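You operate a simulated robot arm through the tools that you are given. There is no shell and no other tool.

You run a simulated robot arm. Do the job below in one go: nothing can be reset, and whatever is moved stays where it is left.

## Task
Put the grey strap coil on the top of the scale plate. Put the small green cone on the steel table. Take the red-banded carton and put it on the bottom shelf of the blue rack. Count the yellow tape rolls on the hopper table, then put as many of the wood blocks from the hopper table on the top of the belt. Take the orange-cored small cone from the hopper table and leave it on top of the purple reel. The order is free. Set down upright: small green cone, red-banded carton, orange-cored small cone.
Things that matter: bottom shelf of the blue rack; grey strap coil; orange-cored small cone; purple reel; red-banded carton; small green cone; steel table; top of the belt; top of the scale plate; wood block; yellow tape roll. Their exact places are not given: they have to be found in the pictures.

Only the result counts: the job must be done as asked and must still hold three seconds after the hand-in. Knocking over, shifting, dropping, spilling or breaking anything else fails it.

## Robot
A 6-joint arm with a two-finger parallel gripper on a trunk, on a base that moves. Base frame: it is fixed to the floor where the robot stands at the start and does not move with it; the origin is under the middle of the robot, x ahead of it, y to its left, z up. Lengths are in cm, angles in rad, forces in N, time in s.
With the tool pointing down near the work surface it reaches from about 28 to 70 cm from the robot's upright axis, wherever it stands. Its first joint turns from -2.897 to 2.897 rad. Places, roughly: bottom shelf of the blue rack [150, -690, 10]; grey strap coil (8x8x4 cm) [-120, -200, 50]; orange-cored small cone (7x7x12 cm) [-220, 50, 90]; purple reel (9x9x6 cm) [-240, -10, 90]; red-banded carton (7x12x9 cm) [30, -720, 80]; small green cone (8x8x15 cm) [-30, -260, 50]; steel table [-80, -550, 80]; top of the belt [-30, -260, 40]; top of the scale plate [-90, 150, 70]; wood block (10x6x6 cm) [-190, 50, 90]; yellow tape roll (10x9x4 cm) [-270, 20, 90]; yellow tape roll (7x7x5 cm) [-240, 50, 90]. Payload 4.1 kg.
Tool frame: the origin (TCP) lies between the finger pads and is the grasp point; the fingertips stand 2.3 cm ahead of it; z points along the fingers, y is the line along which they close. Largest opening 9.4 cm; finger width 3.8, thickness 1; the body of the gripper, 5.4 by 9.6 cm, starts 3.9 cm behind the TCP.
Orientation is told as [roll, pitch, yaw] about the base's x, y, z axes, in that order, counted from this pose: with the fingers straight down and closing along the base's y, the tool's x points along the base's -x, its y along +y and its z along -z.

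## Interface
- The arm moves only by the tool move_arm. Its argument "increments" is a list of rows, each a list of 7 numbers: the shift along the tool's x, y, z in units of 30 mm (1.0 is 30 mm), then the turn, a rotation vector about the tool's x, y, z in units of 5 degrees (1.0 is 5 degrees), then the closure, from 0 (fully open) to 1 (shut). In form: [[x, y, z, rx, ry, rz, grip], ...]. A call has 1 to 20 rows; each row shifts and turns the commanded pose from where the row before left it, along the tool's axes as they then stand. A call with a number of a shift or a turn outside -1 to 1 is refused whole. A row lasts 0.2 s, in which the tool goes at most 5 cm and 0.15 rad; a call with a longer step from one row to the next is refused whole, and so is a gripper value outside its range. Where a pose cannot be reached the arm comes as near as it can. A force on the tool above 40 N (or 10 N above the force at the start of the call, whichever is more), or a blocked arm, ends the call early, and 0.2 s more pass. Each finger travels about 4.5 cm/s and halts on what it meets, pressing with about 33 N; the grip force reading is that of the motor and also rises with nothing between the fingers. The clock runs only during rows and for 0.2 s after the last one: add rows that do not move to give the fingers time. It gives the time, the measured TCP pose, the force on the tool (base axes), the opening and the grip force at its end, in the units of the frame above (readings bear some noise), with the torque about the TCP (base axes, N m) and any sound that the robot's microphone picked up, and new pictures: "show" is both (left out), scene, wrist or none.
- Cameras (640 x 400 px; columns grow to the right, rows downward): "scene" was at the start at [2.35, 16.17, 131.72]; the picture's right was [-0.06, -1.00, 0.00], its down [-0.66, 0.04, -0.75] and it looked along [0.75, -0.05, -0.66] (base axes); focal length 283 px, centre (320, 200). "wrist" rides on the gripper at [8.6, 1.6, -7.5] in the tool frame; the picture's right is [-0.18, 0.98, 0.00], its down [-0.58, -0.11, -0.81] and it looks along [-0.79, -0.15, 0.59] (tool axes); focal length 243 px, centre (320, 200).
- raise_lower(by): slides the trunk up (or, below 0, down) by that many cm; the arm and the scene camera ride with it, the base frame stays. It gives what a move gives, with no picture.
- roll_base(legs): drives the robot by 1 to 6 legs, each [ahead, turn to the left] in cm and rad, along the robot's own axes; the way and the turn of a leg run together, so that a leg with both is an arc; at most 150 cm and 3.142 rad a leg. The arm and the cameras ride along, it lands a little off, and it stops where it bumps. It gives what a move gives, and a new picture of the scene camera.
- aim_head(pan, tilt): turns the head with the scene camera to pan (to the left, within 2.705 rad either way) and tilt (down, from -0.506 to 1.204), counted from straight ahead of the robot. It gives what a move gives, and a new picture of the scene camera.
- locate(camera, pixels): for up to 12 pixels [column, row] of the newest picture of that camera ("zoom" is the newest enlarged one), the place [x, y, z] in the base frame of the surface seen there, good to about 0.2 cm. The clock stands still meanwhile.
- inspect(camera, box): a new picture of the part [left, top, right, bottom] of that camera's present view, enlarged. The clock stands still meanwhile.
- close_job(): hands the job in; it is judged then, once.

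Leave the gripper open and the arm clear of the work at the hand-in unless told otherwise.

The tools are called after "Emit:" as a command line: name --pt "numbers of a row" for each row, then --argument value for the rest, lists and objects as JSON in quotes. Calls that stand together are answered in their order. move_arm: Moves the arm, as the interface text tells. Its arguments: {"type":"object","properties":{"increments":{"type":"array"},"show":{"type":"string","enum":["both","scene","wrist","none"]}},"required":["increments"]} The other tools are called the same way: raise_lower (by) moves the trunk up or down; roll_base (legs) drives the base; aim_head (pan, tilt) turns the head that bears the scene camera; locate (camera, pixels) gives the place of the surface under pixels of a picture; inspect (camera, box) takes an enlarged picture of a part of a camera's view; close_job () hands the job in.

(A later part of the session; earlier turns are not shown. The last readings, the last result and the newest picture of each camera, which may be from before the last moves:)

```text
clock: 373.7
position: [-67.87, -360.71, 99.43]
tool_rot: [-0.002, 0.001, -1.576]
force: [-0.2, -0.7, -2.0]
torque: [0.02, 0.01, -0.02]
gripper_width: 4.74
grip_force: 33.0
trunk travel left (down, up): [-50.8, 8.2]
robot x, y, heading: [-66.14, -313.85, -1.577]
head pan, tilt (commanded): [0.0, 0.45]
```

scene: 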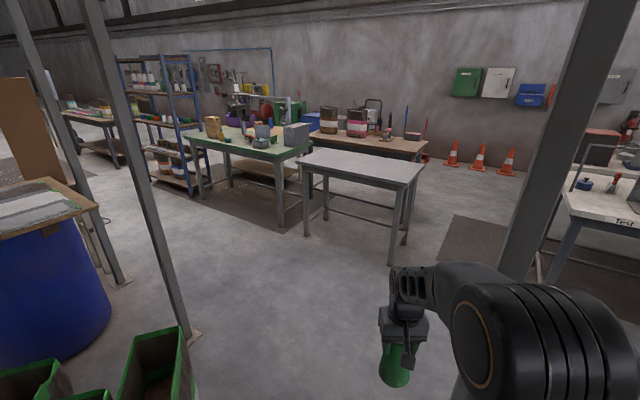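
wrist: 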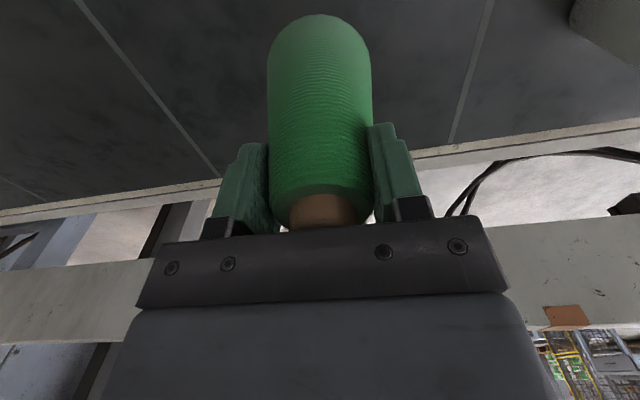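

The grey steel table is ahead at (360,165), and the blue rack is at upper left (160,120). I will measure both and the poles.

Emit:
locate --camera "scene" --pixels '[[300, 162], [325, 150], [425, 168], [392, 186], [360, 165], [305, 235], [392, 262], [405, 243], [280, 225], [188, 335], [125, 282], [510, 270]]'

Emit:
inspect --camera "scene" --box '[100, 40, 440, 250]'

Emit:
locate --camera "zoom" --pixels '[[170, 255], [110, 250], [130, 265], [150, 285], [185, 280], [195, 295], [330, 350], [60, 60], [190, 140], [435, 165], [480, 170], [250, 155]]'

```text
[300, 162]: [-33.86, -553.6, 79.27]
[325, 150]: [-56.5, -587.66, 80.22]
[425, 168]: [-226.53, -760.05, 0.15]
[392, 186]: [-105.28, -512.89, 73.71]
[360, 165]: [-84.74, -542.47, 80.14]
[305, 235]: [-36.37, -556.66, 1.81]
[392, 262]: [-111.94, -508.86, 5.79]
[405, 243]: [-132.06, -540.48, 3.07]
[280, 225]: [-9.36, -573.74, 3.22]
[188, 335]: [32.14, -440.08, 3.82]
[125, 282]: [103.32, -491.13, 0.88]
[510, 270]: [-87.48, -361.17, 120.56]
```

```text
1.88 times, centred on (270, 145) of scene
```

zoom: 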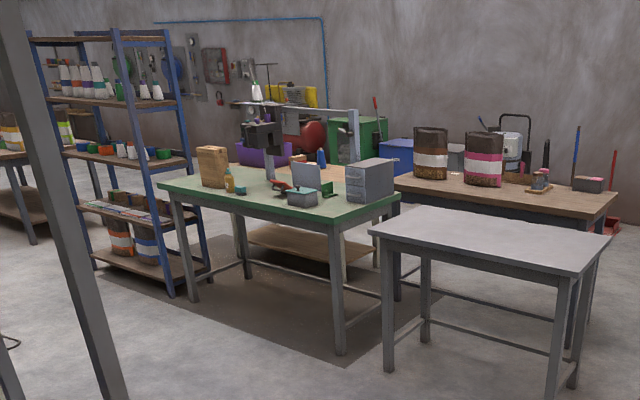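

```text
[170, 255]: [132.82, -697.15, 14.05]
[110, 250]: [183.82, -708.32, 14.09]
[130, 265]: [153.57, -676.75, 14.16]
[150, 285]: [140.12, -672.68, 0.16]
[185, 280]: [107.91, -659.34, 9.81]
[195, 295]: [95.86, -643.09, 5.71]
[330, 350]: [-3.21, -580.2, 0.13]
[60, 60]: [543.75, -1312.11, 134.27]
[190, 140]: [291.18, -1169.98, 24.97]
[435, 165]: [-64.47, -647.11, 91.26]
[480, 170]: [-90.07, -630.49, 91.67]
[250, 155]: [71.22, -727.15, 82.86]
```

The steel table's front edge runs from (-34,-554) to (-105,-513), z 80.15. A pole stands at (-89,-360) and the bags near x=0, so I go through the middle at x≈-45.

Emit:
roll_base --legs '[[0, 0.6], [37.5, 0], [0, -0.6], [100, 0]]'

```text
clock: 384.2
position: [-50.01, -492.32, 99.52]
tool_rot: [-0.002, 0.003, -1.594]
force: [0.3, 0.2, -1.9]
torque: [-0.02, 0.0, 0.01]
gripper_width: 4.69
grip_force: 33.2
trunk travel left (down, up): [-50.8, 8.2]
robot x, y, heading: [-47.77, -445.25, -1.593]
head pan, tilt (commanded): [0.0, 0.45]
```

scene: 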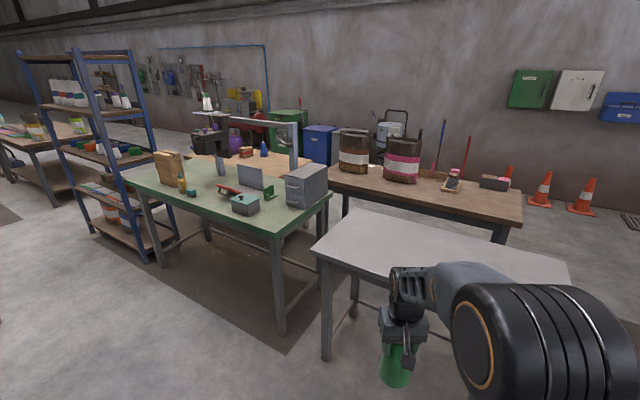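

The way is clear. I drive the last 48 cm and turn to face the table squarely.

Emit:
roll_base --legs '[[47, 0], [0, -0.49]]'

Emit:
aim_head --pan 0.0 --tilt 0.85

```text
clock: 388.4
position: [-72.9, -533.39, 99.52]
tool_rot: [-0.002, 0.002, -2.083]
force: [-0.1, 0.9, -2.6]
torque: [-0.01, 0.0, -0.03]
gripper_width: 4.71
grip_force: 32.8
trunk travel left (down, up): [-50.8, 8.2]
robot x, y, heading: [-48.73, -493.21, -2.08]
head pan, tilt (commanded): [0.0, 0.45]
```

scene: 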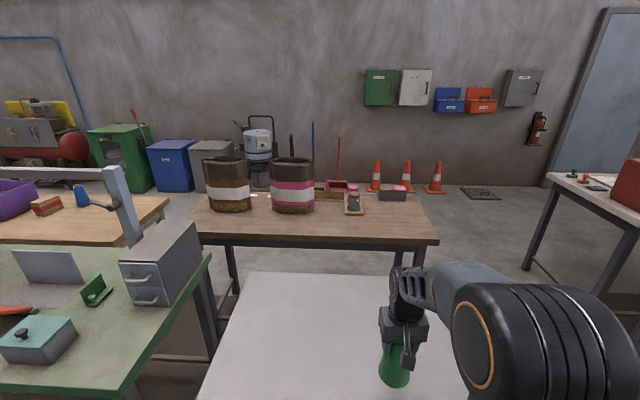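

```text
clock: 389.3
position: [-72.83, -533.46, 99.57]
tool_rot: [-0.002, 0.001, -2.082]
force: [0.2, -0.7, -2.6]
torque: [-0.01, -0.02, 0.02]
gripper_width: 4.71
grip_force: 32.8
trunk travel left (down, up): [-50.8, 8.2]
robot x, y, heading: [-48.51, -492.98, -2.083]
head pan, tilt (commanded): [0.0, 0.85]
```

scene: 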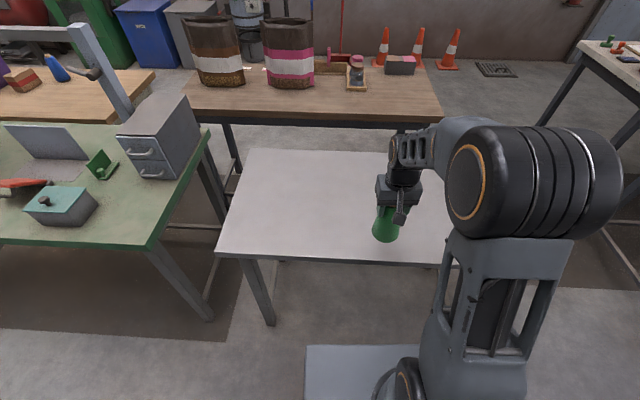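

The steel table is empty and right ahead. I will measure its front edge and surface.

Emit:
locate --camera "scene" --pixels '[[225, 246], [248, 152], [340, 258], [300, 200], [330, 160], [330, 220], [270, 230], [386, 150]]'

```text
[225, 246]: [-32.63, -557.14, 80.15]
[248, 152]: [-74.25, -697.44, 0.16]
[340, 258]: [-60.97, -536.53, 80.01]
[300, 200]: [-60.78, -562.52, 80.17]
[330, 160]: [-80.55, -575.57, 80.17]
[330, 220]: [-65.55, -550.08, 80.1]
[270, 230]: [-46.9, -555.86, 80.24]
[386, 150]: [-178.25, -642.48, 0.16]
```

I move the cone 12 cm further in over the table and lower it to just above the surface.

Emit:
move_arm --pt "-0.8 0 0 0 0 0 1" --pt "-0.8 0 0 0 0 0 1" --pt "-0.8 0 0 0 0 0 1" --pt "-0.8 0 0 0 0 0 1" --pt "-0.8 0 0 0 0 0 1" --pt "0 0 0.7 0 0 0 1" --pt "0 0 0.7 0 0 0 1" --pt "0 0 0.7 0 0 0 1" --pt "0 0 0.3 0 0 0 1" --pt "0 0 0 0 0 0 1" --show "both"

Emit:
inspect --camera "scene" --box '[300, 130, 460, 260]'

```text
clock: 391.5
position: [-78.64, -543.81, 92.2]
tool_rot: [-0.001, 0.003, -2.081]
force: [0.1, 0.6, -2.3]
torque: [0.01, -0.02, -0.03]
gripper_width: 4.7
grip_force: 33.3
trunk travel left (down, up): [-50.8, 8.2]
robot x, y, heading: [-48.91, -493.27, -2.08]
head pan, tilt (commanded): [0.0, 0.85]
```

scene: 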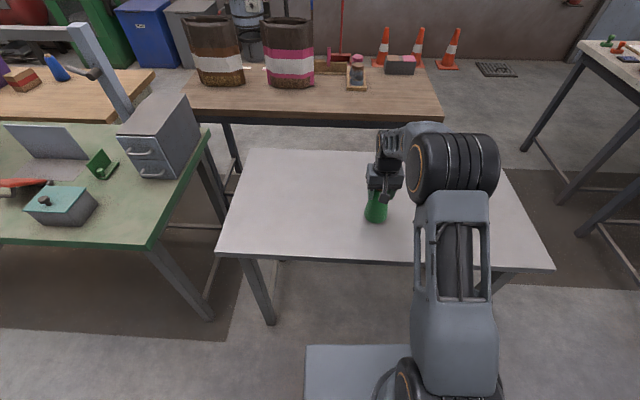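
wrist: 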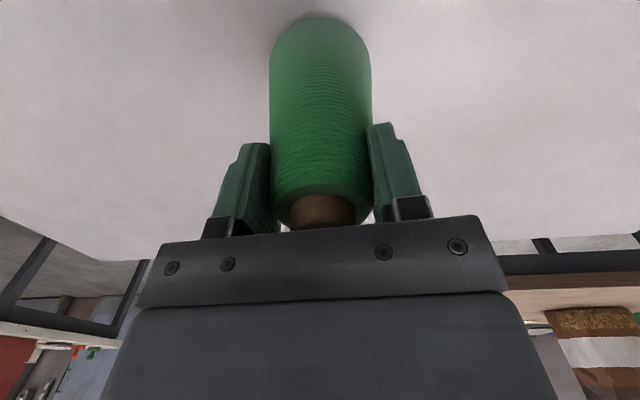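

```text
3.08 times, centred on (380, 195) of scene
```

zoom: 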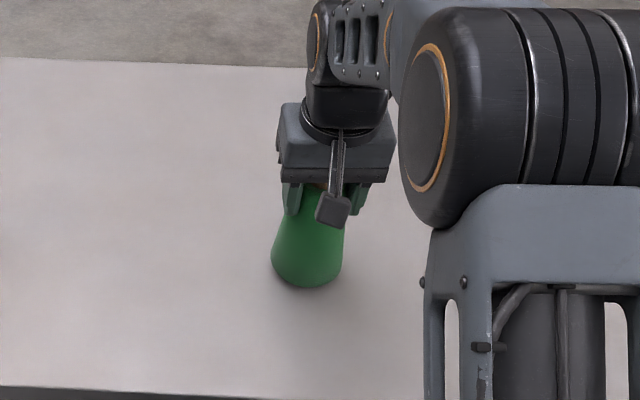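

It is upright, about 0.3 cm above the table. I lower in small steps until the force changes.

Emit:
move_arm --pt "0 0 0.06 0 0 0 1" --pt "0 0 0 0 0 0 1" --show "none"

Emit:
move_arm --pt "0 0 0.05 0 0 0 1" --pt "0 0 0 0 0 0 1" --show "none"

```text
clock: 392.1
position: [-78.65, -543.82, 92.12]
tool_rot: [-0.002, 0.001, -2.081]
force: [0.1, 0.6, -2.8]
torque: [0.03, 0.01, -0.02]
gripper_width: 4.71
grip_force: 32.7
trunk travel left (down, up): [-50.8, 8.2]
robot x, y, heading: [-48.81, -493.29, -2.077]
head pan, tilt (commanded): [0.0, 0.85]
```

```text
clock: 392.7
position: [-78.65, -543.9, 92.02]
tool_rot: [-0.001, 0.002, -2.081]
force: [0.3, 0.2, -3.3]
torque: [0.04, 0.0, -0.03]
gripper_width: 4.71
grip_force: 32.8
trunk travel left (down, up): [-50.8, 8.2]
robot x, y, heading: [-48.72, -493.14, -2.081]
head pan, tilt (commanded): [0.0, 0.85]
```

Emit:
move_arm --pt "0 0 0.05 0 0 0 1" --pt "0 0 0 0 0 0 1" --show "none"

Emit:
move_arm --pt "0 0 0.05 0 0 0 1" --pt "0 0 0 0 0 0 1" --show "none"

```text
clock: 393.3
position: [-78.74, -543.81, 92.0]
tool_rot: [-0.001, -0.002, -2.08]
force: [-0.2, 1.2, 8.3]
torque: [-0.06, -0.32, 0.01]
gripper_width: 4.72
grip_force: 33.1
trunk travel left (down, up): [-50.8, 8.2]
robot x, y, heading: [-48.72, -493.11, -2.085]
head pan, tilt (commanded): [0.0, 0.85]
```

```text
clock: 393.9
position: [-78.78, -543.83, 91.95]
tool_rot: [-0.002, -0.005, -2.082]
force: [-0.4, -0.4, 25.4]
torque: [-0.03, -0.62, -0.04]
gripper_width: 4.7
grip_force: 33.3
trunk travel left (down, up): [-50.8, 8.2]
robot x, y, heading: [-48.88, -493.24, -2.086]
head pan, tilt (commanded): [0.0, 0.85]
```

The contact is firm at about 28 N. I ease up 0.15 cm, then open gradually and rise clear.

Emit:
move_arm --pt "0 0 -0.05 0 0 0 1" --pt "0 0 0 0 0 0 0.46" --pt "0 0 0 0 0 0 0.4" --pt "0 0 0 0 0 0 0.3" --pt "0 0 0 0 0 0 0.1" --pt "0 0 0 0 0 0 0" --pt "0 0 0 0 0 0 0" --show "wrist"

Emit:
move_arm --pt "0 0 -0.5 0 0 0 0" --pt "0 0 -0.8 0 0 0 0" --pt "0 0 -1 0 0 0 0" --pt "0 0 -1 0 0 0 0" --pt "0 0 -1 0 0 0 0" --pt "0 0 -1 0 0 0 0" --pt "1 0 0 0 0 0 0" --pt "1 0 0 0 0 0 0" --pt "1 0 0 0 0 0 0" --pt "1 0 0 0 0 0 0" --show "both"

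```text
clock: 395.5
position: [-78.74, -543.88, 91.82]
tool_rot: [-0.002, 0.002, -2.08]
force: [-0.7, -1.1, -1.2]
torque: [0.01, 0.0, 0.0]
gripper_width: 9.39
grip_force: 0.1
trunk travel left (down, up): [-50.8, 8.2]
robot x, y, heading: [-48.68, -492.87, -2.079]
head pan, tilt (commanded): [0.0, 0.85]
```

wrist: 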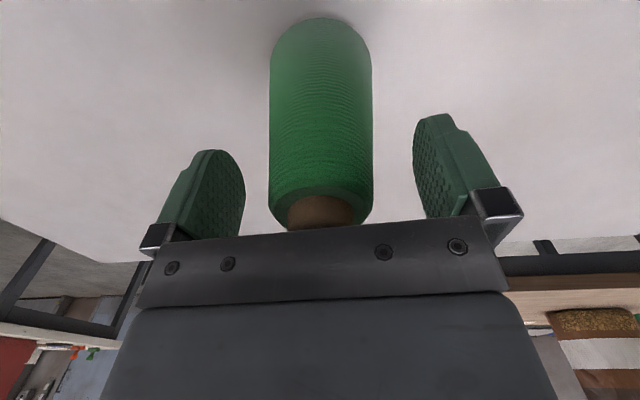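

```text
clock: 397.7
position: [-72.83, -533.36, 107.85]
tool_rot: [-0.001, -0.002, -2.079]
force: [0.4, 0.1, 0.6]
torque: [0.0, 0.03, -0.01]
gripper_width: 9.38
grip_force: 0.0
trunk travel left (down, up): [-50.8, 8.2]
robot x, y, heading: [-48.47, -493.21, -2.077]
head pan, tilt (commanded): [0.0, 0.85]
```

scene: 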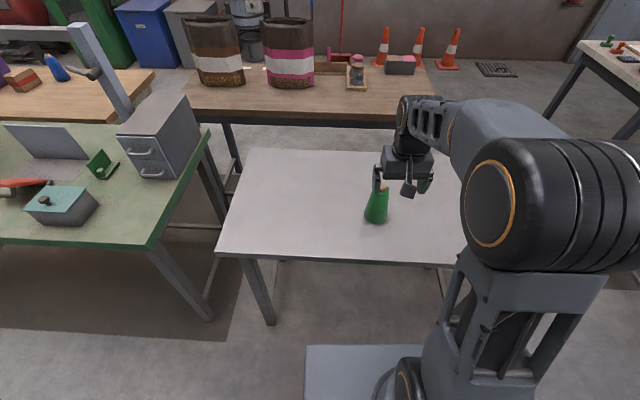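
wrist: 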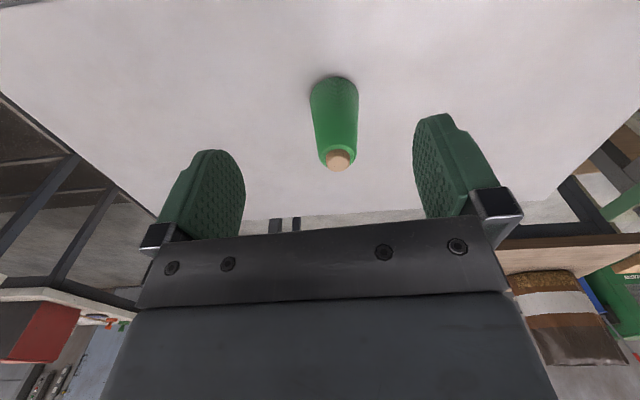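

The green cone stands upright on the steel table. Now the red-banded carton: I turn the head left to find it.

Emit:
aim_head --pan 0.7 --tilt 0.55

Emit:
inspect --camera "scene" --box '[180, 60, 480, 260]'

```text
clock: 398.8
position: [-72.92, -533.5, 107.85]
tool_rot: [-0.001, 0.003, -2.08]
force: [0.2, -0.2, -0.2]
torque: [0.02, 0.02, 0.05]
gripper_width: 9.4
grip_force: 0.1
trunk travel left (down, up): [-50.8, 8.2]
robot x, y, heading: [-49.16, -493.14, -2.081]
head pan, tilt (commanded): [0.7, 0.55]
```

scene: 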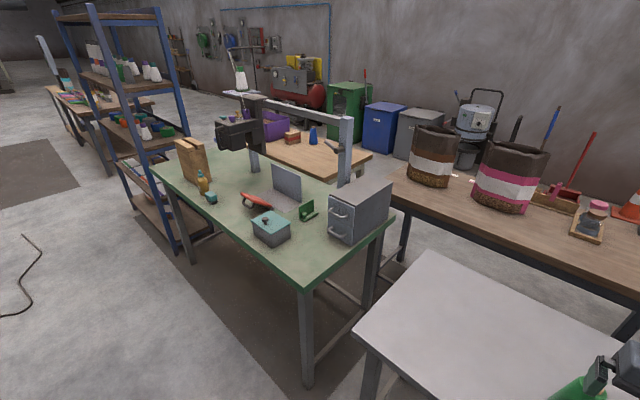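

```text
2.00 times, centred on (330, 160) of scene
```

zoom: 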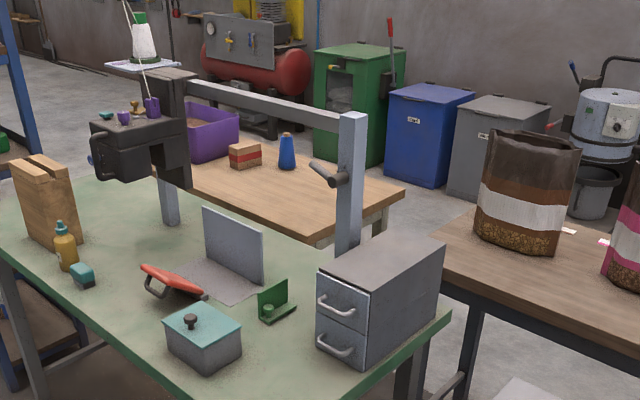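

The carton with the red band is at zoom (245,153), on the small wooden table behind the green one, next to a purple bin and a small blue cone. I will measure it and the surroundings.

Emit:
locate --camera "zoom" --pixels '[[245, 145], [245, 160], [232, 155], [258, 155], [287, 150], [400, 192], [350, 215], [220, 135], [180, 160], [300, 180], [350, 120], [435, 255]]'

Emit:
locate --camera "scene" --pixels '[[372, 155], [395, 210], [298, 288], [155, 175], [307, 380], [375, 300], [195, 262], [365, 165], [352, 210], [420, 180], [390, 185], [345, 185]]'

```text
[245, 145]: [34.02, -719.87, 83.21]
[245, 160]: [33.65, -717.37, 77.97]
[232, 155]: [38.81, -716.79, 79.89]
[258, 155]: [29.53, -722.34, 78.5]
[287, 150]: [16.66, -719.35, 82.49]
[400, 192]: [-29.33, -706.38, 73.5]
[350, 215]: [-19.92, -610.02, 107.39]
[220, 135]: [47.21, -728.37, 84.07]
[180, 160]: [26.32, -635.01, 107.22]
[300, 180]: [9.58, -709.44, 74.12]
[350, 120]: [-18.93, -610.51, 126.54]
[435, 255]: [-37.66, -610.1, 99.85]
```

```text
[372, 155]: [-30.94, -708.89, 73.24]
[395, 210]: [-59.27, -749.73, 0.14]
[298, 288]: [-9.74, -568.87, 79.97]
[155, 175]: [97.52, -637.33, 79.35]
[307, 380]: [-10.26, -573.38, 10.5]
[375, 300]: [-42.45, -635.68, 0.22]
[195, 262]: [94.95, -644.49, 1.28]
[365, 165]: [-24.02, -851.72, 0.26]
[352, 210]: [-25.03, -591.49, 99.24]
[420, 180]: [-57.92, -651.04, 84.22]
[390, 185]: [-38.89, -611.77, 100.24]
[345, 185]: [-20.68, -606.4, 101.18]
```

The carton stands at about (33,-719), z 74–83, behind the green table. To plan the access I drive along the front of the green table toward the blue rack and look from there.

Emit:
roll_base --legs '[[0, 1.53], [125, 0]]'

Emit:
aim_head --pan -0.6 --tilt 0.5

```text
clock: 408.8
position: [97.04, -581.69, 107.94]
tool_rot: [-0.003, 0.001, -0.542]
force: [-0.8, 0.8, 0.4]
torque: [0.01, -0.03, -0.02]
gripper_width: 9.39
grip_force: 0.1
trunk travel left (down, up): [-50.8, 8.2]
robot x, y, heading: [57.67, -556.12, -0.541]
head pan, tilt (commanded): [0.7, 0.55]
```

scene: 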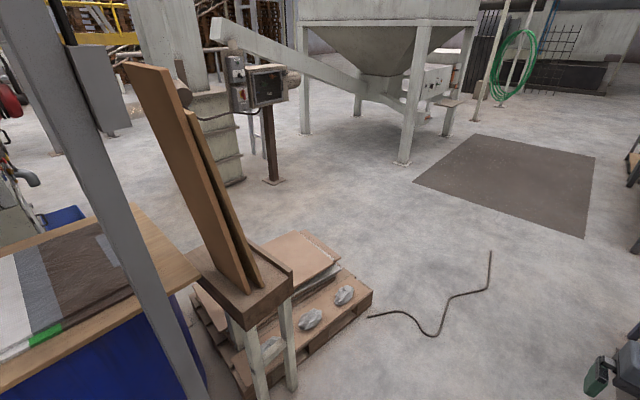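

```text
clock: 410.2
position: [96.95, -581.65, 107.82]
tool_rot: [-0.003, 0.002, -0.541]
force: [1.0, 0.3, -0.2]
torque: [0.0, 0.01, -0.03]
gripper_width: 9.37
grip_force: 0.0
trunk travel left (down, up): [-50.8, 8.2]
robot x, y, heading: [57.55, -556.56, -0.541]
head pan, tilt (commanded): [-0.6, 0.499]
```

scene: 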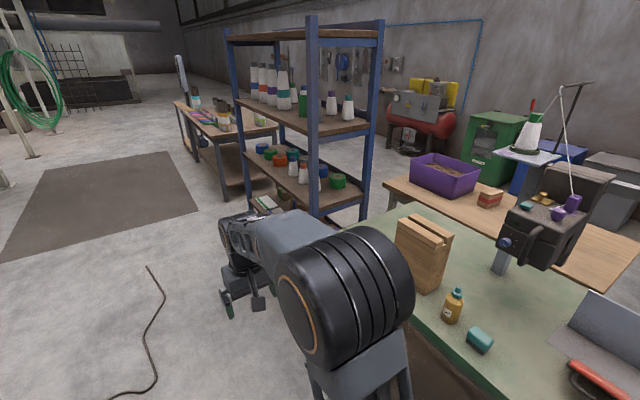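

From here I see the rack, and behind the green table the wooden table with the purple bin and the carton at (490,198). I will measure these.

Emit:
inspect --camera "scene" --box '[360, 120, 640, 290]'

Emit:
locate --camera "zoom" --pixels '[[290, 165], [280, 185], [310, 178], [270, 175], [60, 145], [55, 165], [110, 200], [560, 330], [620, 240], [220, 100], [130, 130], [190, 140]]'

Emit:
locate --camera "scene" --pixels '[[232, 40], [312, 30], [382, 30], [312, 215], [366, 180], [250, 200], [225, 190], [255, 120], [345, 130], [430, 150], [210, 130], [275, 128]]'

```text
2.29 times, centred on (500, 205) of scene
```

zoom: 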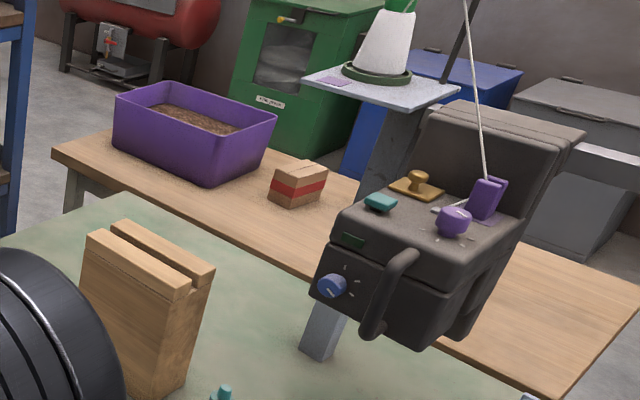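

```text
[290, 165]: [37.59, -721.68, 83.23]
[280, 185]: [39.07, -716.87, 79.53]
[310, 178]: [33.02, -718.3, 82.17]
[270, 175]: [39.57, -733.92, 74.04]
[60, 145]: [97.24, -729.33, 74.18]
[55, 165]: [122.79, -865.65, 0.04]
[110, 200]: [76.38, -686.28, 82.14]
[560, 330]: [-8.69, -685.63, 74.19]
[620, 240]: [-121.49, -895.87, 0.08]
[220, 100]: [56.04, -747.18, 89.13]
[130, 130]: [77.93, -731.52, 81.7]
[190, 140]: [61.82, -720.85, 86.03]
```

```text
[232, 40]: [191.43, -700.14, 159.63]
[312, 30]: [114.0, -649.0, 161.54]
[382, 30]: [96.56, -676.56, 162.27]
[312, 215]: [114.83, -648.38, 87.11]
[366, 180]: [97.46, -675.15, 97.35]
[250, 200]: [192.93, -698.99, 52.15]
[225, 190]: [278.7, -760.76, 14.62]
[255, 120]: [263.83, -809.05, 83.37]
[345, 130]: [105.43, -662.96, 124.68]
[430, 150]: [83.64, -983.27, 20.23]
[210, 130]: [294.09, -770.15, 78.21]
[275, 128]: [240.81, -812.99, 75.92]
```

The wooden table can only be reached from behind. I will measure what stands back there: compressor, green and blue bins, wall.

Emit:
locate --camera "scene" --pixels '[[400, 150], [430, 145], [450, 120], [485, 165], [480, 115], [525, 125], [570, 150], [620, 180], [395, 155], [420, 100], [550, 140], [470, 160]]'

Emit:
locate --camera "zoom" --pixels '[[75, 85], [155, 85], [235, 125], [250, 60], [380, 60], [340, 150], [520, 80], [590, 230], [110, 65], [30, 100], [180, 60], [235, 30]]'

```text
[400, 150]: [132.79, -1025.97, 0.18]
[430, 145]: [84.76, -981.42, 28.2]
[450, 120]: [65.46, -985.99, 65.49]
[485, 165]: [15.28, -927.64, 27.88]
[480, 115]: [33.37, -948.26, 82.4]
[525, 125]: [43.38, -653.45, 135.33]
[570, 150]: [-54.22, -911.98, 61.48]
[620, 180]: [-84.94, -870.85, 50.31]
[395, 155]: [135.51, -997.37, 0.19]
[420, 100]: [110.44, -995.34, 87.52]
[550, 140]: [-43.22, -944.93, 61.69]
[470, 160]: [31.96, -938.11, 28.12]
```

```text
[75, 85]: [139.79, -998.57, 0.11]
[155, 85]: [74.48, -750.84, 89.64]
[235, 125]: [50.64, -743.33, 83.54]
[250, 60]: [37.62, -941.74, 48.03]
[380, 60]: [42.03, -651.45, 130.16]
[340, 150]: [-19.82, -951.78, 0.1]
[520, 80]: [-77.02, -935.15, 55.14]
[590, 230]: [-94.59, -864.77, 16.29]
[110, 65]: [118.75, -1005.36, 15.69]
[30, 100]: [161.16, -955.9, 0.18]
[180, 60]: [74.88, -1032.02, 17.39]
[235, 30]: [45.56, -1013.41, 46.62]
```

Behind the wooden table there is an aisle about 160 cm wide, reachable by going round the left side of the rack. I check the way ahead first.

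Emit:
aim_head --pan -0.1 --tilt 0.55

Emit:
locate --camera "scene" --pixels '[[60, 300], [150, 250], [100, 200], [250, 180], [200, 300], [20, 250], [300, 200], [350, 170], [40, 350], [150, 330]]'

```text
clock: 411.2
position: [97.04, -581.68, 107.87]
tool_rot: [-0.002, 0.002, -0.543]
force: [0.8, -0.1, 0.1]
torque: [-0.01, 0.02, -0.01]
gripper_width: 9.43
grip_force: 0.1
trunk travel left (down, up): [-50.8, 8.2]
robot x, y, heading: [57.56, -556.32, -0.545]
head pan, tilt (commanded): [-0.099, 0.55]
```

scene: 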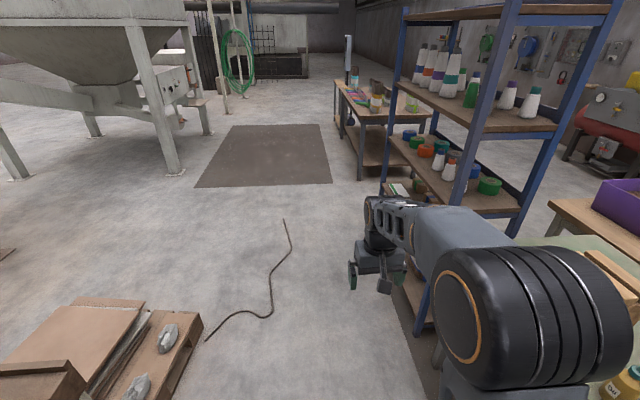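

```text
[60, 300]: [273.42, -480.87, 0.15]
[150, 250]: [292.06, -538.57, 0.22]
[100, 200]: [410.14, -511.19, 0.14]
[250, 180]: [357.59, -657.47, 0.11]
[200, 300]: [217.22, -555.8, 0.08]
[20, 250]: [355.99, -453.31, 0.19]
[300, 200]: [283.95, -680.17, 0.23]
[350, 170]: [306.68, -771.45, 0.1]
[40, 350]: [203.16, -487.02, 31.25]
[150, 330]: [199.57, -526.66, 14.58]
```

A thin cable or rod lies on the floor from (285,220) to (208,338). I will measure it so that I can keep clear.

Emit:
locate --camera "scene" --pixels '[[285, 221], [290, 245], [272, 275], [270, 312], [240, 314], [208, 337], [362, 178], [430, 150], [385, 170], [440, 130], [395, 240], [415, 195]]'

Emit:
inspect --camera "scene" --box '[320, 20, 560, 240]'

```text
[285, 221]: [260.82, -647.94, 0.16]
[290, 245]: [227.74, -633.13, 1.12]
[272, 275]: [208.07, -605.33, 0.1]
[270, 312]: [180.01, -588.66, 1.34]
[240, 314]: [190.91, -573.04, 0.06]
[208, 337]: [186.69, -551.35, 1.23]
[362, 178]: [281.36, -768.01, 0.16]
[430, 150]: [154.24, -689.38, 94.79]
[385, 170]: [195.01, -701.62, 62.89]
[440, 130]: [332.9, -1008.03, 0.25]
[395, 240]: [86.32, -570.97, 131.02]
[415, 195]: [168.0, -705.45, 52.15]
```

```text
1.82 times, centred on (440, 130) of scene
```

zoom: 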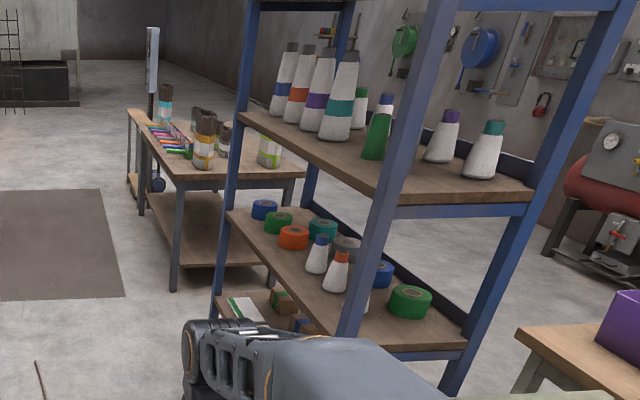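

The cable stays outside my track. I drive along the rack front to the gap between the rack and the cloth table.

Emit:
roll_base --legs '[[0, -0.069], [150, 0], [93, 0]]'

```text
clock: 423.5
position: [292.19, -724.85, 107.86]
tool_rot: [-0.001, 0.003, -0.613]
force: [-0.5, -0.8, 0.0]
torque: [0.02, 0.02, 0.04]
gripper_width: 9.38
grip_force: 0.1
trunk travel left (down, up): [-50.8, 8.2]
robot x, y, heading: [254.51, -696.82, -0.611]
head pan, tilt (commanded): [-0.099, 0.55]
```

scene: 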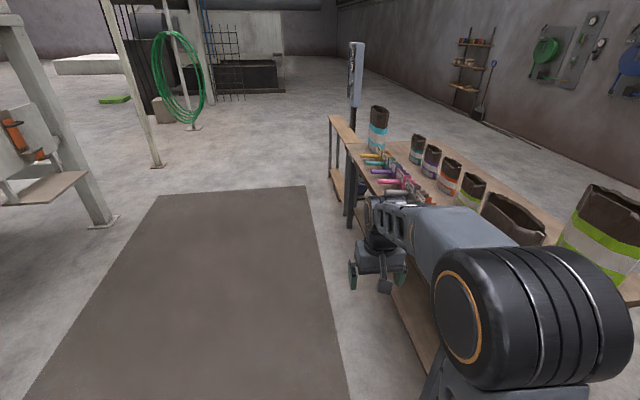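

I am at the gap. The cloth table with bags is close on my right-front, so before sweeping the arm round I measure the bag heights.

Emit:
locate --camera "scene" --pixels '[[600, 195], [635, 200], [580, 240], [510, 200], [470, 178], [380, 112], [420, 140], [630, 290], [500, 225], [355, 45], [335, 118], [450, 160]]'

Emit:
aim_head --pan -1.0 --tilt 0.6

```text
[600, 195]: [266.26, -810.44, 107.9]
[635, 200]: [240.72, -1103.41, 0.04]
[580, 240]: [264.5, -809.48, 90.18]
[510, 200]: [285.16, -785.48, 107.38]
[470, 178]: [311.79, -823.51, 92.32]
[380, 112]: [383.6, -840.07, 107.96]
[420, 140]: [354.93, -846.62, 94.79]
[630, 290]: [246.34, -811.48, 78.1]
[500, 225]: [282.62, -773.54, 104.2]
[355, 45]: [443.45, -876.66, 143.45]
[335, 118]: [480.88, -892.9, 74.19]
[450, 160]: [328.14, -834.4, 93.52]
```

```text
clock: 424.7
position: [292.1, -724.92, 107.81]
tool_rot: [-0.001, 0.001, -0.614]
force: [-0.1, 0.3, 0.3]
torque: [-0.02, 0.02, -0.03]
gripper_width: 9.39
grip_force: 0.0
trunk travel left (down, up): [-50.8, 8.2]
robot x, y, heading: [254.46, -696.61, -0.61]
head pan, tilt (commanded): [-1.0, 0.6]
```

scene: 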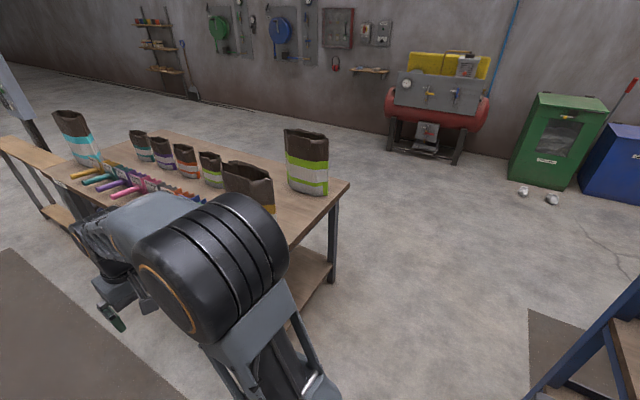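

The bags are 65 cm or more away from my arm's sweep. I turn right and drive through the gap to the rear aisle.

Emit:
raise_lower --by 8

Emit:
roll_base --legs '[[0, -1.54], [150, 0], [52, 0]]'

Emit:
aim_head --pan -1.3 --tilt 0.6

```text
clock: 425.9
position: [292.22, -724.81, 115.91]
tool_rot: [-0.002, 0.004, -0.611]
force: [0.5, 0.2, 0.1]
torque: [0.05, 0.0, 0.01]
gripper_width: 9.42
grip_force: 0.0
trunk travel left (down, up): [-58.8, 0.2]
robot x, y, heading: [254.07, -696.93, -0.613]
head pan, tilt (commanded): [-1.0, 0.6]
```

```text
clock: 439.6
position: [124.32, -907.34, 115.82]
tool_rot: [-0.001, 0.002, -2.112]
force: [0.0, 0.5, -0.6]
torque: [0.01, -0.03, -0.02]
gripper_width: 9.39
grip_force: 0.0
trunk travel left (down, up): [-58.8, 0.2]
robot x, y, heading: [149.31, -867.57, -2.112]
head pan, tilt (commanded): [-1.0, 0.6]
```

scene: 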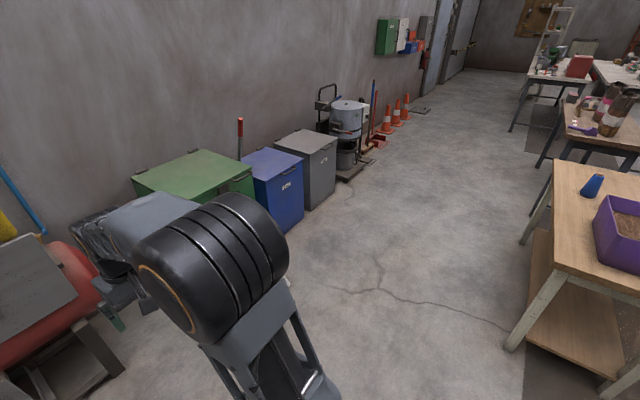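

```text
clock: 440.4
position: [124.35, -907.51, 115.81]
tool_rot: [-0.002, 0.003, -2.112]
force: [0.4, 0.3, -0.5]
torque: [0.0, 0.01, 0.02]
gripper_width: 9.37
grip_force: 0.0
trunk travel left (down, up): [-58.8, 0.2]
robot x, y, heading: [149.49, -867.73, -2.114]
head pan, tilt (commanded): [-1.3, 0.6]
```

scene: 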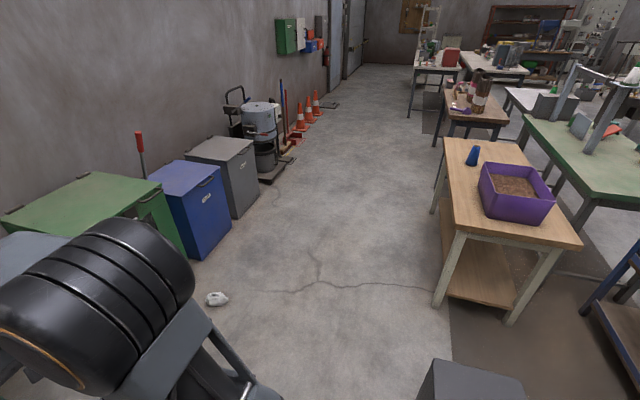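

The rear aisle is open. I will measure the white thing on the floor at (217,298) and the wooden table's corners.

Emit:
locate --camera "scene" --pixels '[[217, 298], [450, 140], [448, 222], [580, 245], [535, 140], [440, 300], [515, 318], [472, 155], [480, 190], [550, 195], [200, 255], [515, 215]]'

Emit:
inspect --camera "scene" --box '[420, 110, 620, 260]'

```text
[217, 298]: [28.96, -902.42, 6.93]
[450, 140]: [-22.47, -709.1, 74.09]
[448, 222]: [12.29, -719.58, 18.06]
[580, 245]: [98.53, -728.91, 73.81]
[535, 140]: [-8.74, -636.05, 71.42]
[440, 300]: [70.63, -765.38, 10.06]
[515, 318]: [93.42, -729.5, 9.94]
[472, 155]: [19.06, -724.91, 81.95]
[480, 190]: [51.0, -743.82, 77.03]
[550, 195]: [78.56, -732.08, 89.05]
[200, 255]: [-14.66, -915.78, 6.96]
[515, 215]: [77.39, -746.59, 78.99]
```

```text
2.67 times, centred on (520, 185) of scene
```

zoom: 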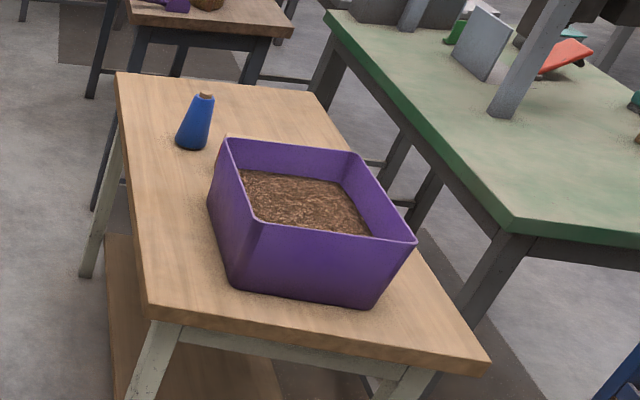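

The aisle along the table back is free. I turn right and drive along it to stand behind the carton.

Emit:
roll_base --legs '[[0, -1.607], [150, 0], [26, 0]]'

Emit:
aim_head --pan -1.2 --tilt 0.7

```text
clock: 453.2
position: [-39.06, -746.2, 115.79]
tool_rot: [-0.002, 0.002, 2.575]
force: [-0.2, 0.8, -0.5]
torque: [-0.04, -0.04, 0.03]
gripper_width: 9.39
grip_force: 0.1
trunk travel left (down, up): [-58.8, 0.2]
robot x, y, heading: [0.21, -772.3, 2.572]
head pan, tilt (commanded): [-1.3, 0.6]
```

scene: 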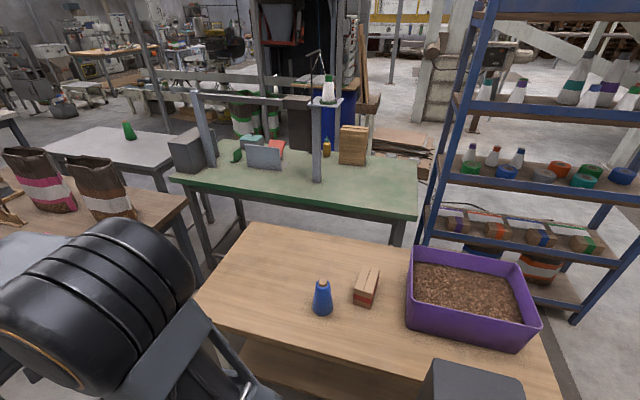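

```text
clock: 453.8
position: [-39.07, -746.23, 115.91]
tool_rot: [-0.002, 0.002, 2.573]
force: [0.6, 0.2, 0.1]
torque: [0.02, 0.03, -0.01]
gripper_width: 9.43
grip_force: 0.1
trunk travel left (down, up): [-58.8, 0.2]
robot x, y, heading: [0.16, -772.8, 2.576]
head pan, tilt (commanded): [-1.201, 0.7]
```

scene: 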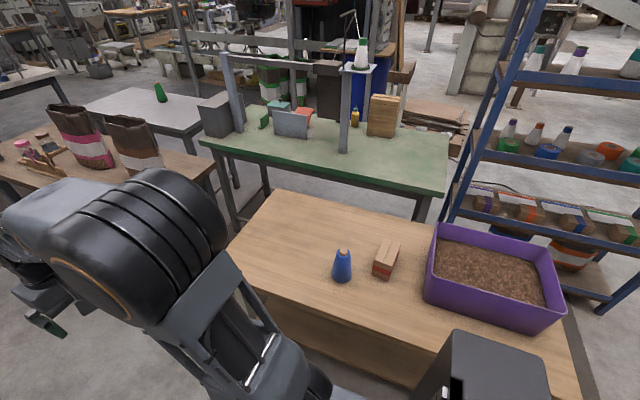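

The carton is at (386,260), beside the blue cone and the purple bin. I can also see the green cone still standing on the steel table. I will enlarge the carton and the rack.

Emit:
inspect --camera "scene" --box '[320, 220, 440, 300]'

Emit:
locate --camera "zoom" --pixels '[[285, 195], [370, 110], [405, 135], [355, 230], [430, 130], [385, 120], [320, 210], [340, 170], [300, 270], [100, 300], [395, 200], [350, 285]]'

Emit:
inspect --camera "scene" --box '[420, 20, 640, 320]'

```text
5.00 times, centred on (380, 260) of scene
```

zoom: 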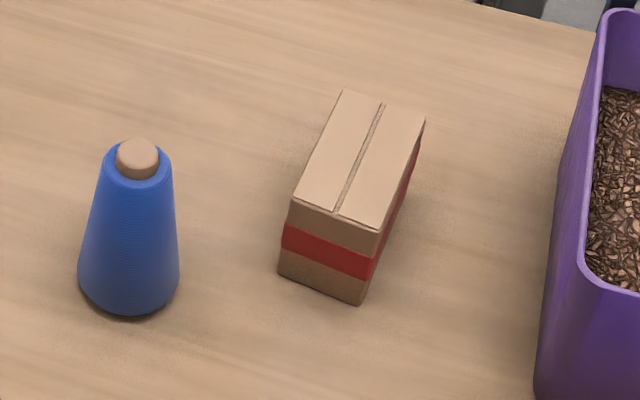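

```text
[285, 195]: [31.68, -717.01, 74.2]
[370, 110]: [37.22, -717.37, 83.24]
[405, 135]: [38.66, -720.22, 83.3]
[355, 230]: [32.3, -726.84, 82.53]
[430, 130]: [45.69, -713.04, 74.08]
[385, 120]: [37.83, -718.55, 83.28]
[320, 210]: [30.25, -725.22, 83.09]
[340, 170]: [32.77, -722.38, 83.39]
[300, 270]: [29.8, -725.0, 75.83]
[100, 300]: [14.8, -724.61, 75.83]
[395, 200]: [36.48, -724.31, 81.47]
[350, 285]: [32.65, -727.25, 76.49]
```

```text
1.33 times, centred on (530, 170) of scene
```

zoom: 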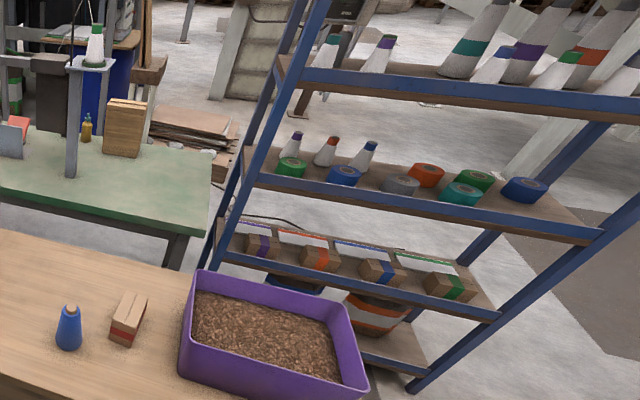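

The carton's centre is about (34.6,-721.7), its length along angle 0.86, its top at z 83.3, width about 6.5 cm. I turn to face it, then look through the wrist camera.

Emit:
roll_base --legs '[[0, -1.6]]'

Emit:
aim_head --pan -0.1 --tilt 0.8

```text
clock: 458.1
position: [27.09, -734.32, 115.69]
tool_rot: [-0.001, 0.002, 0.981]
force: [0.7, 0.3, 0.4]
torque: [0.02, -0.02, -0.02]
gripper_width: 9.42
grip_force: 0.1
trunk travel left (down, up): [-58.8, 0.2]
robot x, y, heading: [-0.37, -772.82, 0.983]
head pan, tilt (commanded): [-1.201, 0.7]
```

scene: 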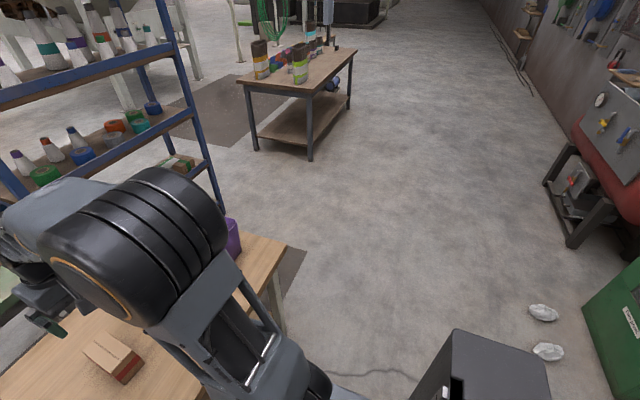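

```text
clock: 459.4
position: [27.14, -734.29, 115.9]
tool_rot: [-0.003, 0.0, 0.98]
force: [-0.6, 0.5, -0.5]
torque: [0.04, 0.0, 0.01]
gripper_width: 9.4
grip_force: 0.1
trunk travel left (down, up): [-58.8, 0.2]
robot x, y, heading: [-0.24, -772.5, 0.981]
head pan, tilt (commanded): [-0.099, 0.799]
```

scene: 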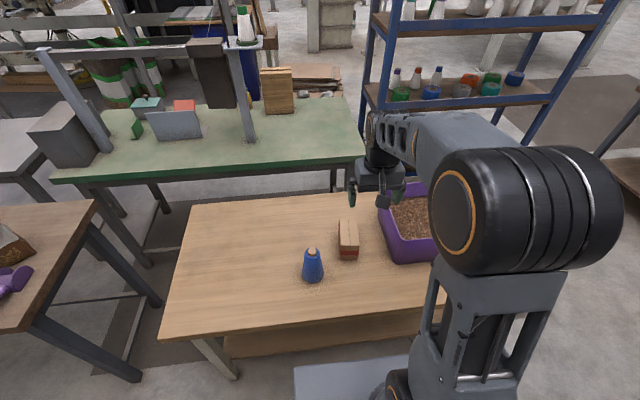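

I will measure the carton again from this straight-on view.

Emit:
inspect --camera "scene" --box '[290, 195, 410, 290]'

Emit:
locate --camera "zoom" --pixels '[[265, 240], [340, 240], [275, 130], [335, 130], [302, 185], [270, 275], [338, 280], [302, 270], [305, 295], [170, 230], [155, 300], [200, 300]]'

```text
4.21 times, centred on (350, 242) of scene
```

zoom: 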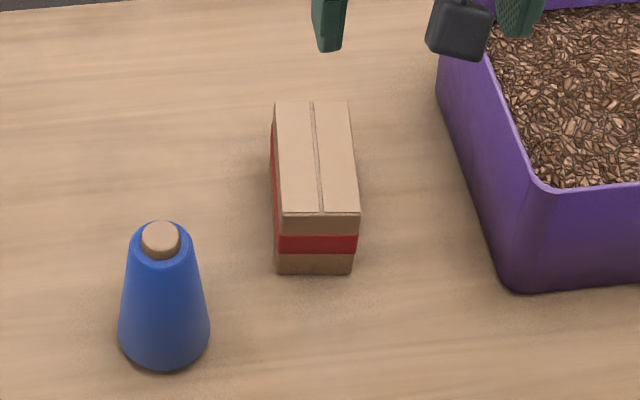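

```text
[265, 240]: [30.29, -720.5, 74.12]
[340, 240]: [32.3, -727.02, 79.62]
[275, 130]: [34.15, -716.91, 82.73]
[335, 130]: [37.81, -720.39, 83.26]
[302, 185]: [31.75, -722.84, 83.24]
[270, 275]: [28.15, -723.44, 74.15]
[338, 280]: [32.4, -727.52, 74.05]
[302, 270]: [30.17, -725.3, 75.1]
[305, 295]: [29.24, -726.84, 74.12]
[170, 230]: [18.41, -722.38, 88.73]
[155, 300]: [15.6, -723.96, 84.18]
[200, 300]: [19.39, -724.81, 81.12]
```

The carton measures about 6.5 × 12 cm with its length at angle 0.845; its near end's centre is (30.8,-726.1). I yaw the tool 8°, tilt it 45° forward, and lower the trunk 20 cm.

Emit:
move_arm --pt "0 0 0 0 0 0.77 0" --pt "0 0 0 0 0 0.77 0" --pt "0 0 0 0 -1 0 0" --pt "0 0 0 0 -1 0 0" --pt "0 0 0 0 -1 0 0" --pt "0 0 0 0 -1 0 0" --pt "0 0 0 0 -1 0 0" --pt "0 0 0 0 -1 0 0" --pt "0 0 0 0 -1 0 0" --pt "0 0 0 0 -1 0 0" --pt "0 0 0 0 -1 0 0" --show "none"

Emit:
raise_lower --by -20

Emit:
move_arm --pt "0 0 0 0 0 0 0" --show "both"

```text
clock: 461.8
position: [26.98, -734.39, 115.68]
tool_rot: [0.002, -0.786, 0.849]
force: [0.6, -0.2, 0.4]
torque: [0.02, -0.04, 0.02]
gripper_width: 9.39
grip_force: 0.0
trunk travel left (down, up): [-58.8, 0.2]
robot x, y, heading: [0.21, -772.6, 0.982]
head pan, tilt (commanded): [-0.099, 0.799]
```

```text
clock: 464.0
position: [27.19, -734.36, 95.75]
tool_rot: [-0.002, -0.784, 0.848]
force: [-0.5, -0.1, 1.0]
torque: [0.0, 0.02, -0.01]
gripper_width: 9.4
grip_force: 0.0
trunk travel left (down, up): [-38.8, 20.2]
robot x, y, heading: [-0.03, -772.83, 0.983]
head pan, tilt (commanded): [-0.099, 0.799]
```

```text
clock: 464.4
position: [27.14, -734.28, 95.8]
tool_rot: [-0.003, -0.786, 0.848]
force: [0.6, 0.2, 0.3]
torque: [-0.03, 0.0, 0.0]
gripper_width: 9.42
grip_force: 0.2
trunk travel left (down, up): [-38.8, 20.2]
robot x, y, heading: [-0.07, -772.48, 0.986]
head pan, tilt (commanded): [-0.099, 0.799]
```

scene: 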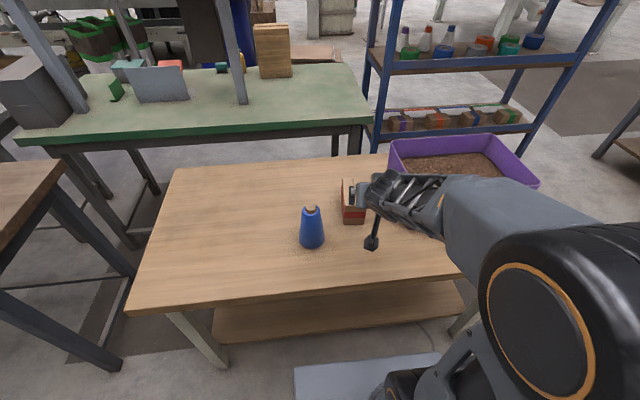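
wrist: 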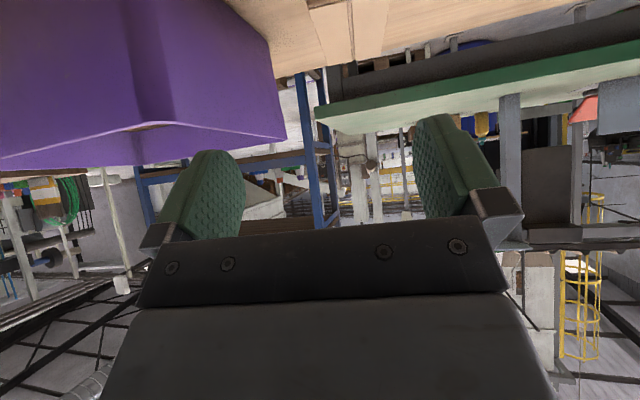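

The bin is 24 cm off to the right of my line. I move to the pre-grasp point 10 cm short of the carton.

Emit:
move_arm --pt "0.256 0.296 0.953 0 0 0 0" --pt "0.256 0.296 0.953 0 0 0 0" --pt "0.256 0.296 0.953 0 0 0 0" --pt "0 0 0 0 0 0 0" --show "both"

```text
clock: 465.4
position: [28.15, -729.35, 87.92]
tool_rot: [-0.001, -0.782, 0.849]
force: [-0.6, -0.2, -0.1]
torque: [-0.03, 0.03, 0.03]
gripper_width: 9.4
grip_force: 0.1
trunk travel left (down, up): [-38.8, 20.2]
robot x, y, heading: [-0.07, -772.71, 0.98]
head pan, tilt (commanded): [-0.099, 0.799]
```

scene: 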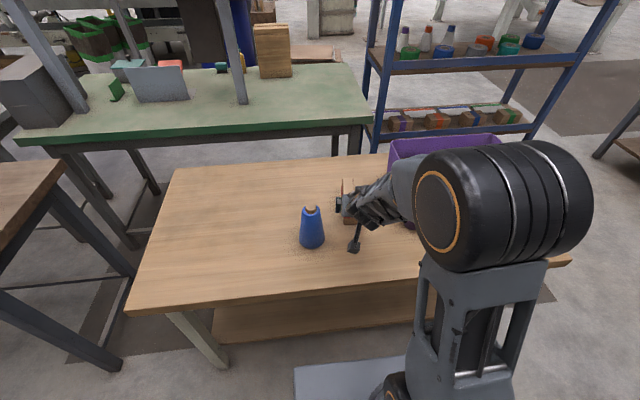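
wrist: 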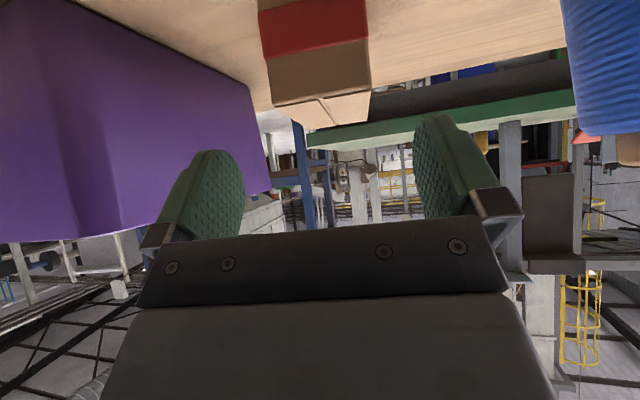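

The carton's red-banded near face shows at (315,50) between the fingers, with the bin left and the blue cone right. I will measure its edges.

Emit:
locate --camera "wrist" --pixels '[[272, 95], [366, 85], [320, 95], [330, 110], [268, 40], [364, 35], [318, 60], [362, 112], [295, 112], [255, 150], [590, 80], [565, 100]]'

```text
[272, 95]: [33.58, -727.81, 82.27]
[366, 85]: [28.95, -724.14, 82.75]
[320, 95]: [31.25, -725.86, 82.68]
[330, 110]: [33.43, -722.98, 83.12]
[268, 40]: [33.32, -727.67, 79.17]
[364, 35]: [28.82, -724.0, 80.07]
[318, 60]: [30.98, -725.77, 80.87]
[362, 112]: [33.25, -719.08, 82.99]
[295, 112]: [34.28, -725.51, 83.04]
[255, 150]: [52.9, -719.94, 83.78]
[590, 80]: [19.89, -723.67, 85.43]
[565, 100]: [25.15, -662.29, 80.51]
```

The lateral centring is right. I advance 10 cm along the tool axis so that the pads straddle the near-top part of the carton, then close.

Emit:
move_arm --pt "-0.033 0 0.84 0 0 0 0" --pt "-0.033 0 0.84 0 0 0 0" --pt "-0.033 0 0.84 0 0 0 0" --pt "-0.033 0 0.84 0 0 0 0" --pt "0 0 0 0 0 0 0" --show "both"

```text
clock: 466.6
position: [32.99, -723.66, 81.25]
tool_rot: [-0.001, -0.784, 0.846]
force: [0.0, 0.2, -0.4]
torque: [-0.03, -0.02, 0.02]
gripper_width: 9.41
grip_force: 0.1
trunk travel left (down, up): [-38.8, 20.2]
robot x, y, heading: [0.1, -772.84, 0.981]
head pan, tilt (commanded): [-0.099, 0.799]
```

scene: 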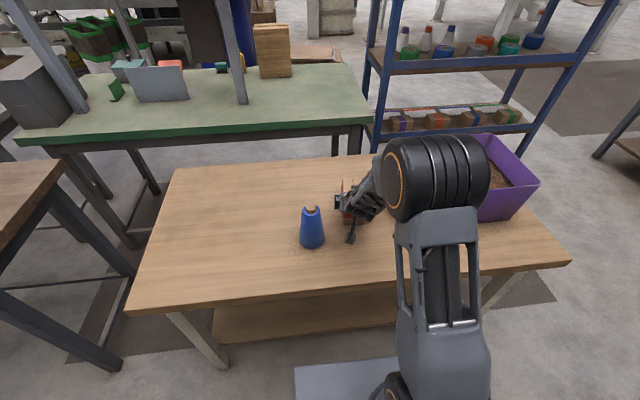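
wrist: 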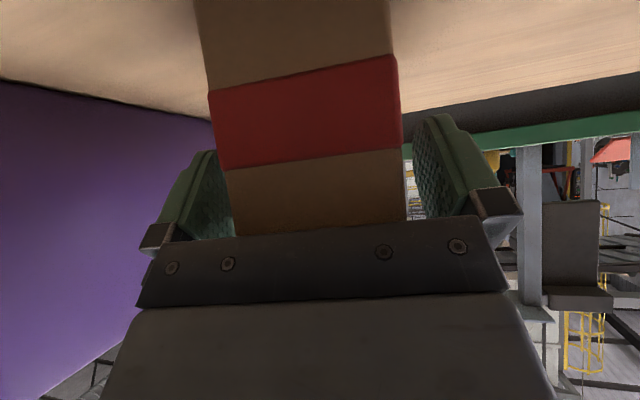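

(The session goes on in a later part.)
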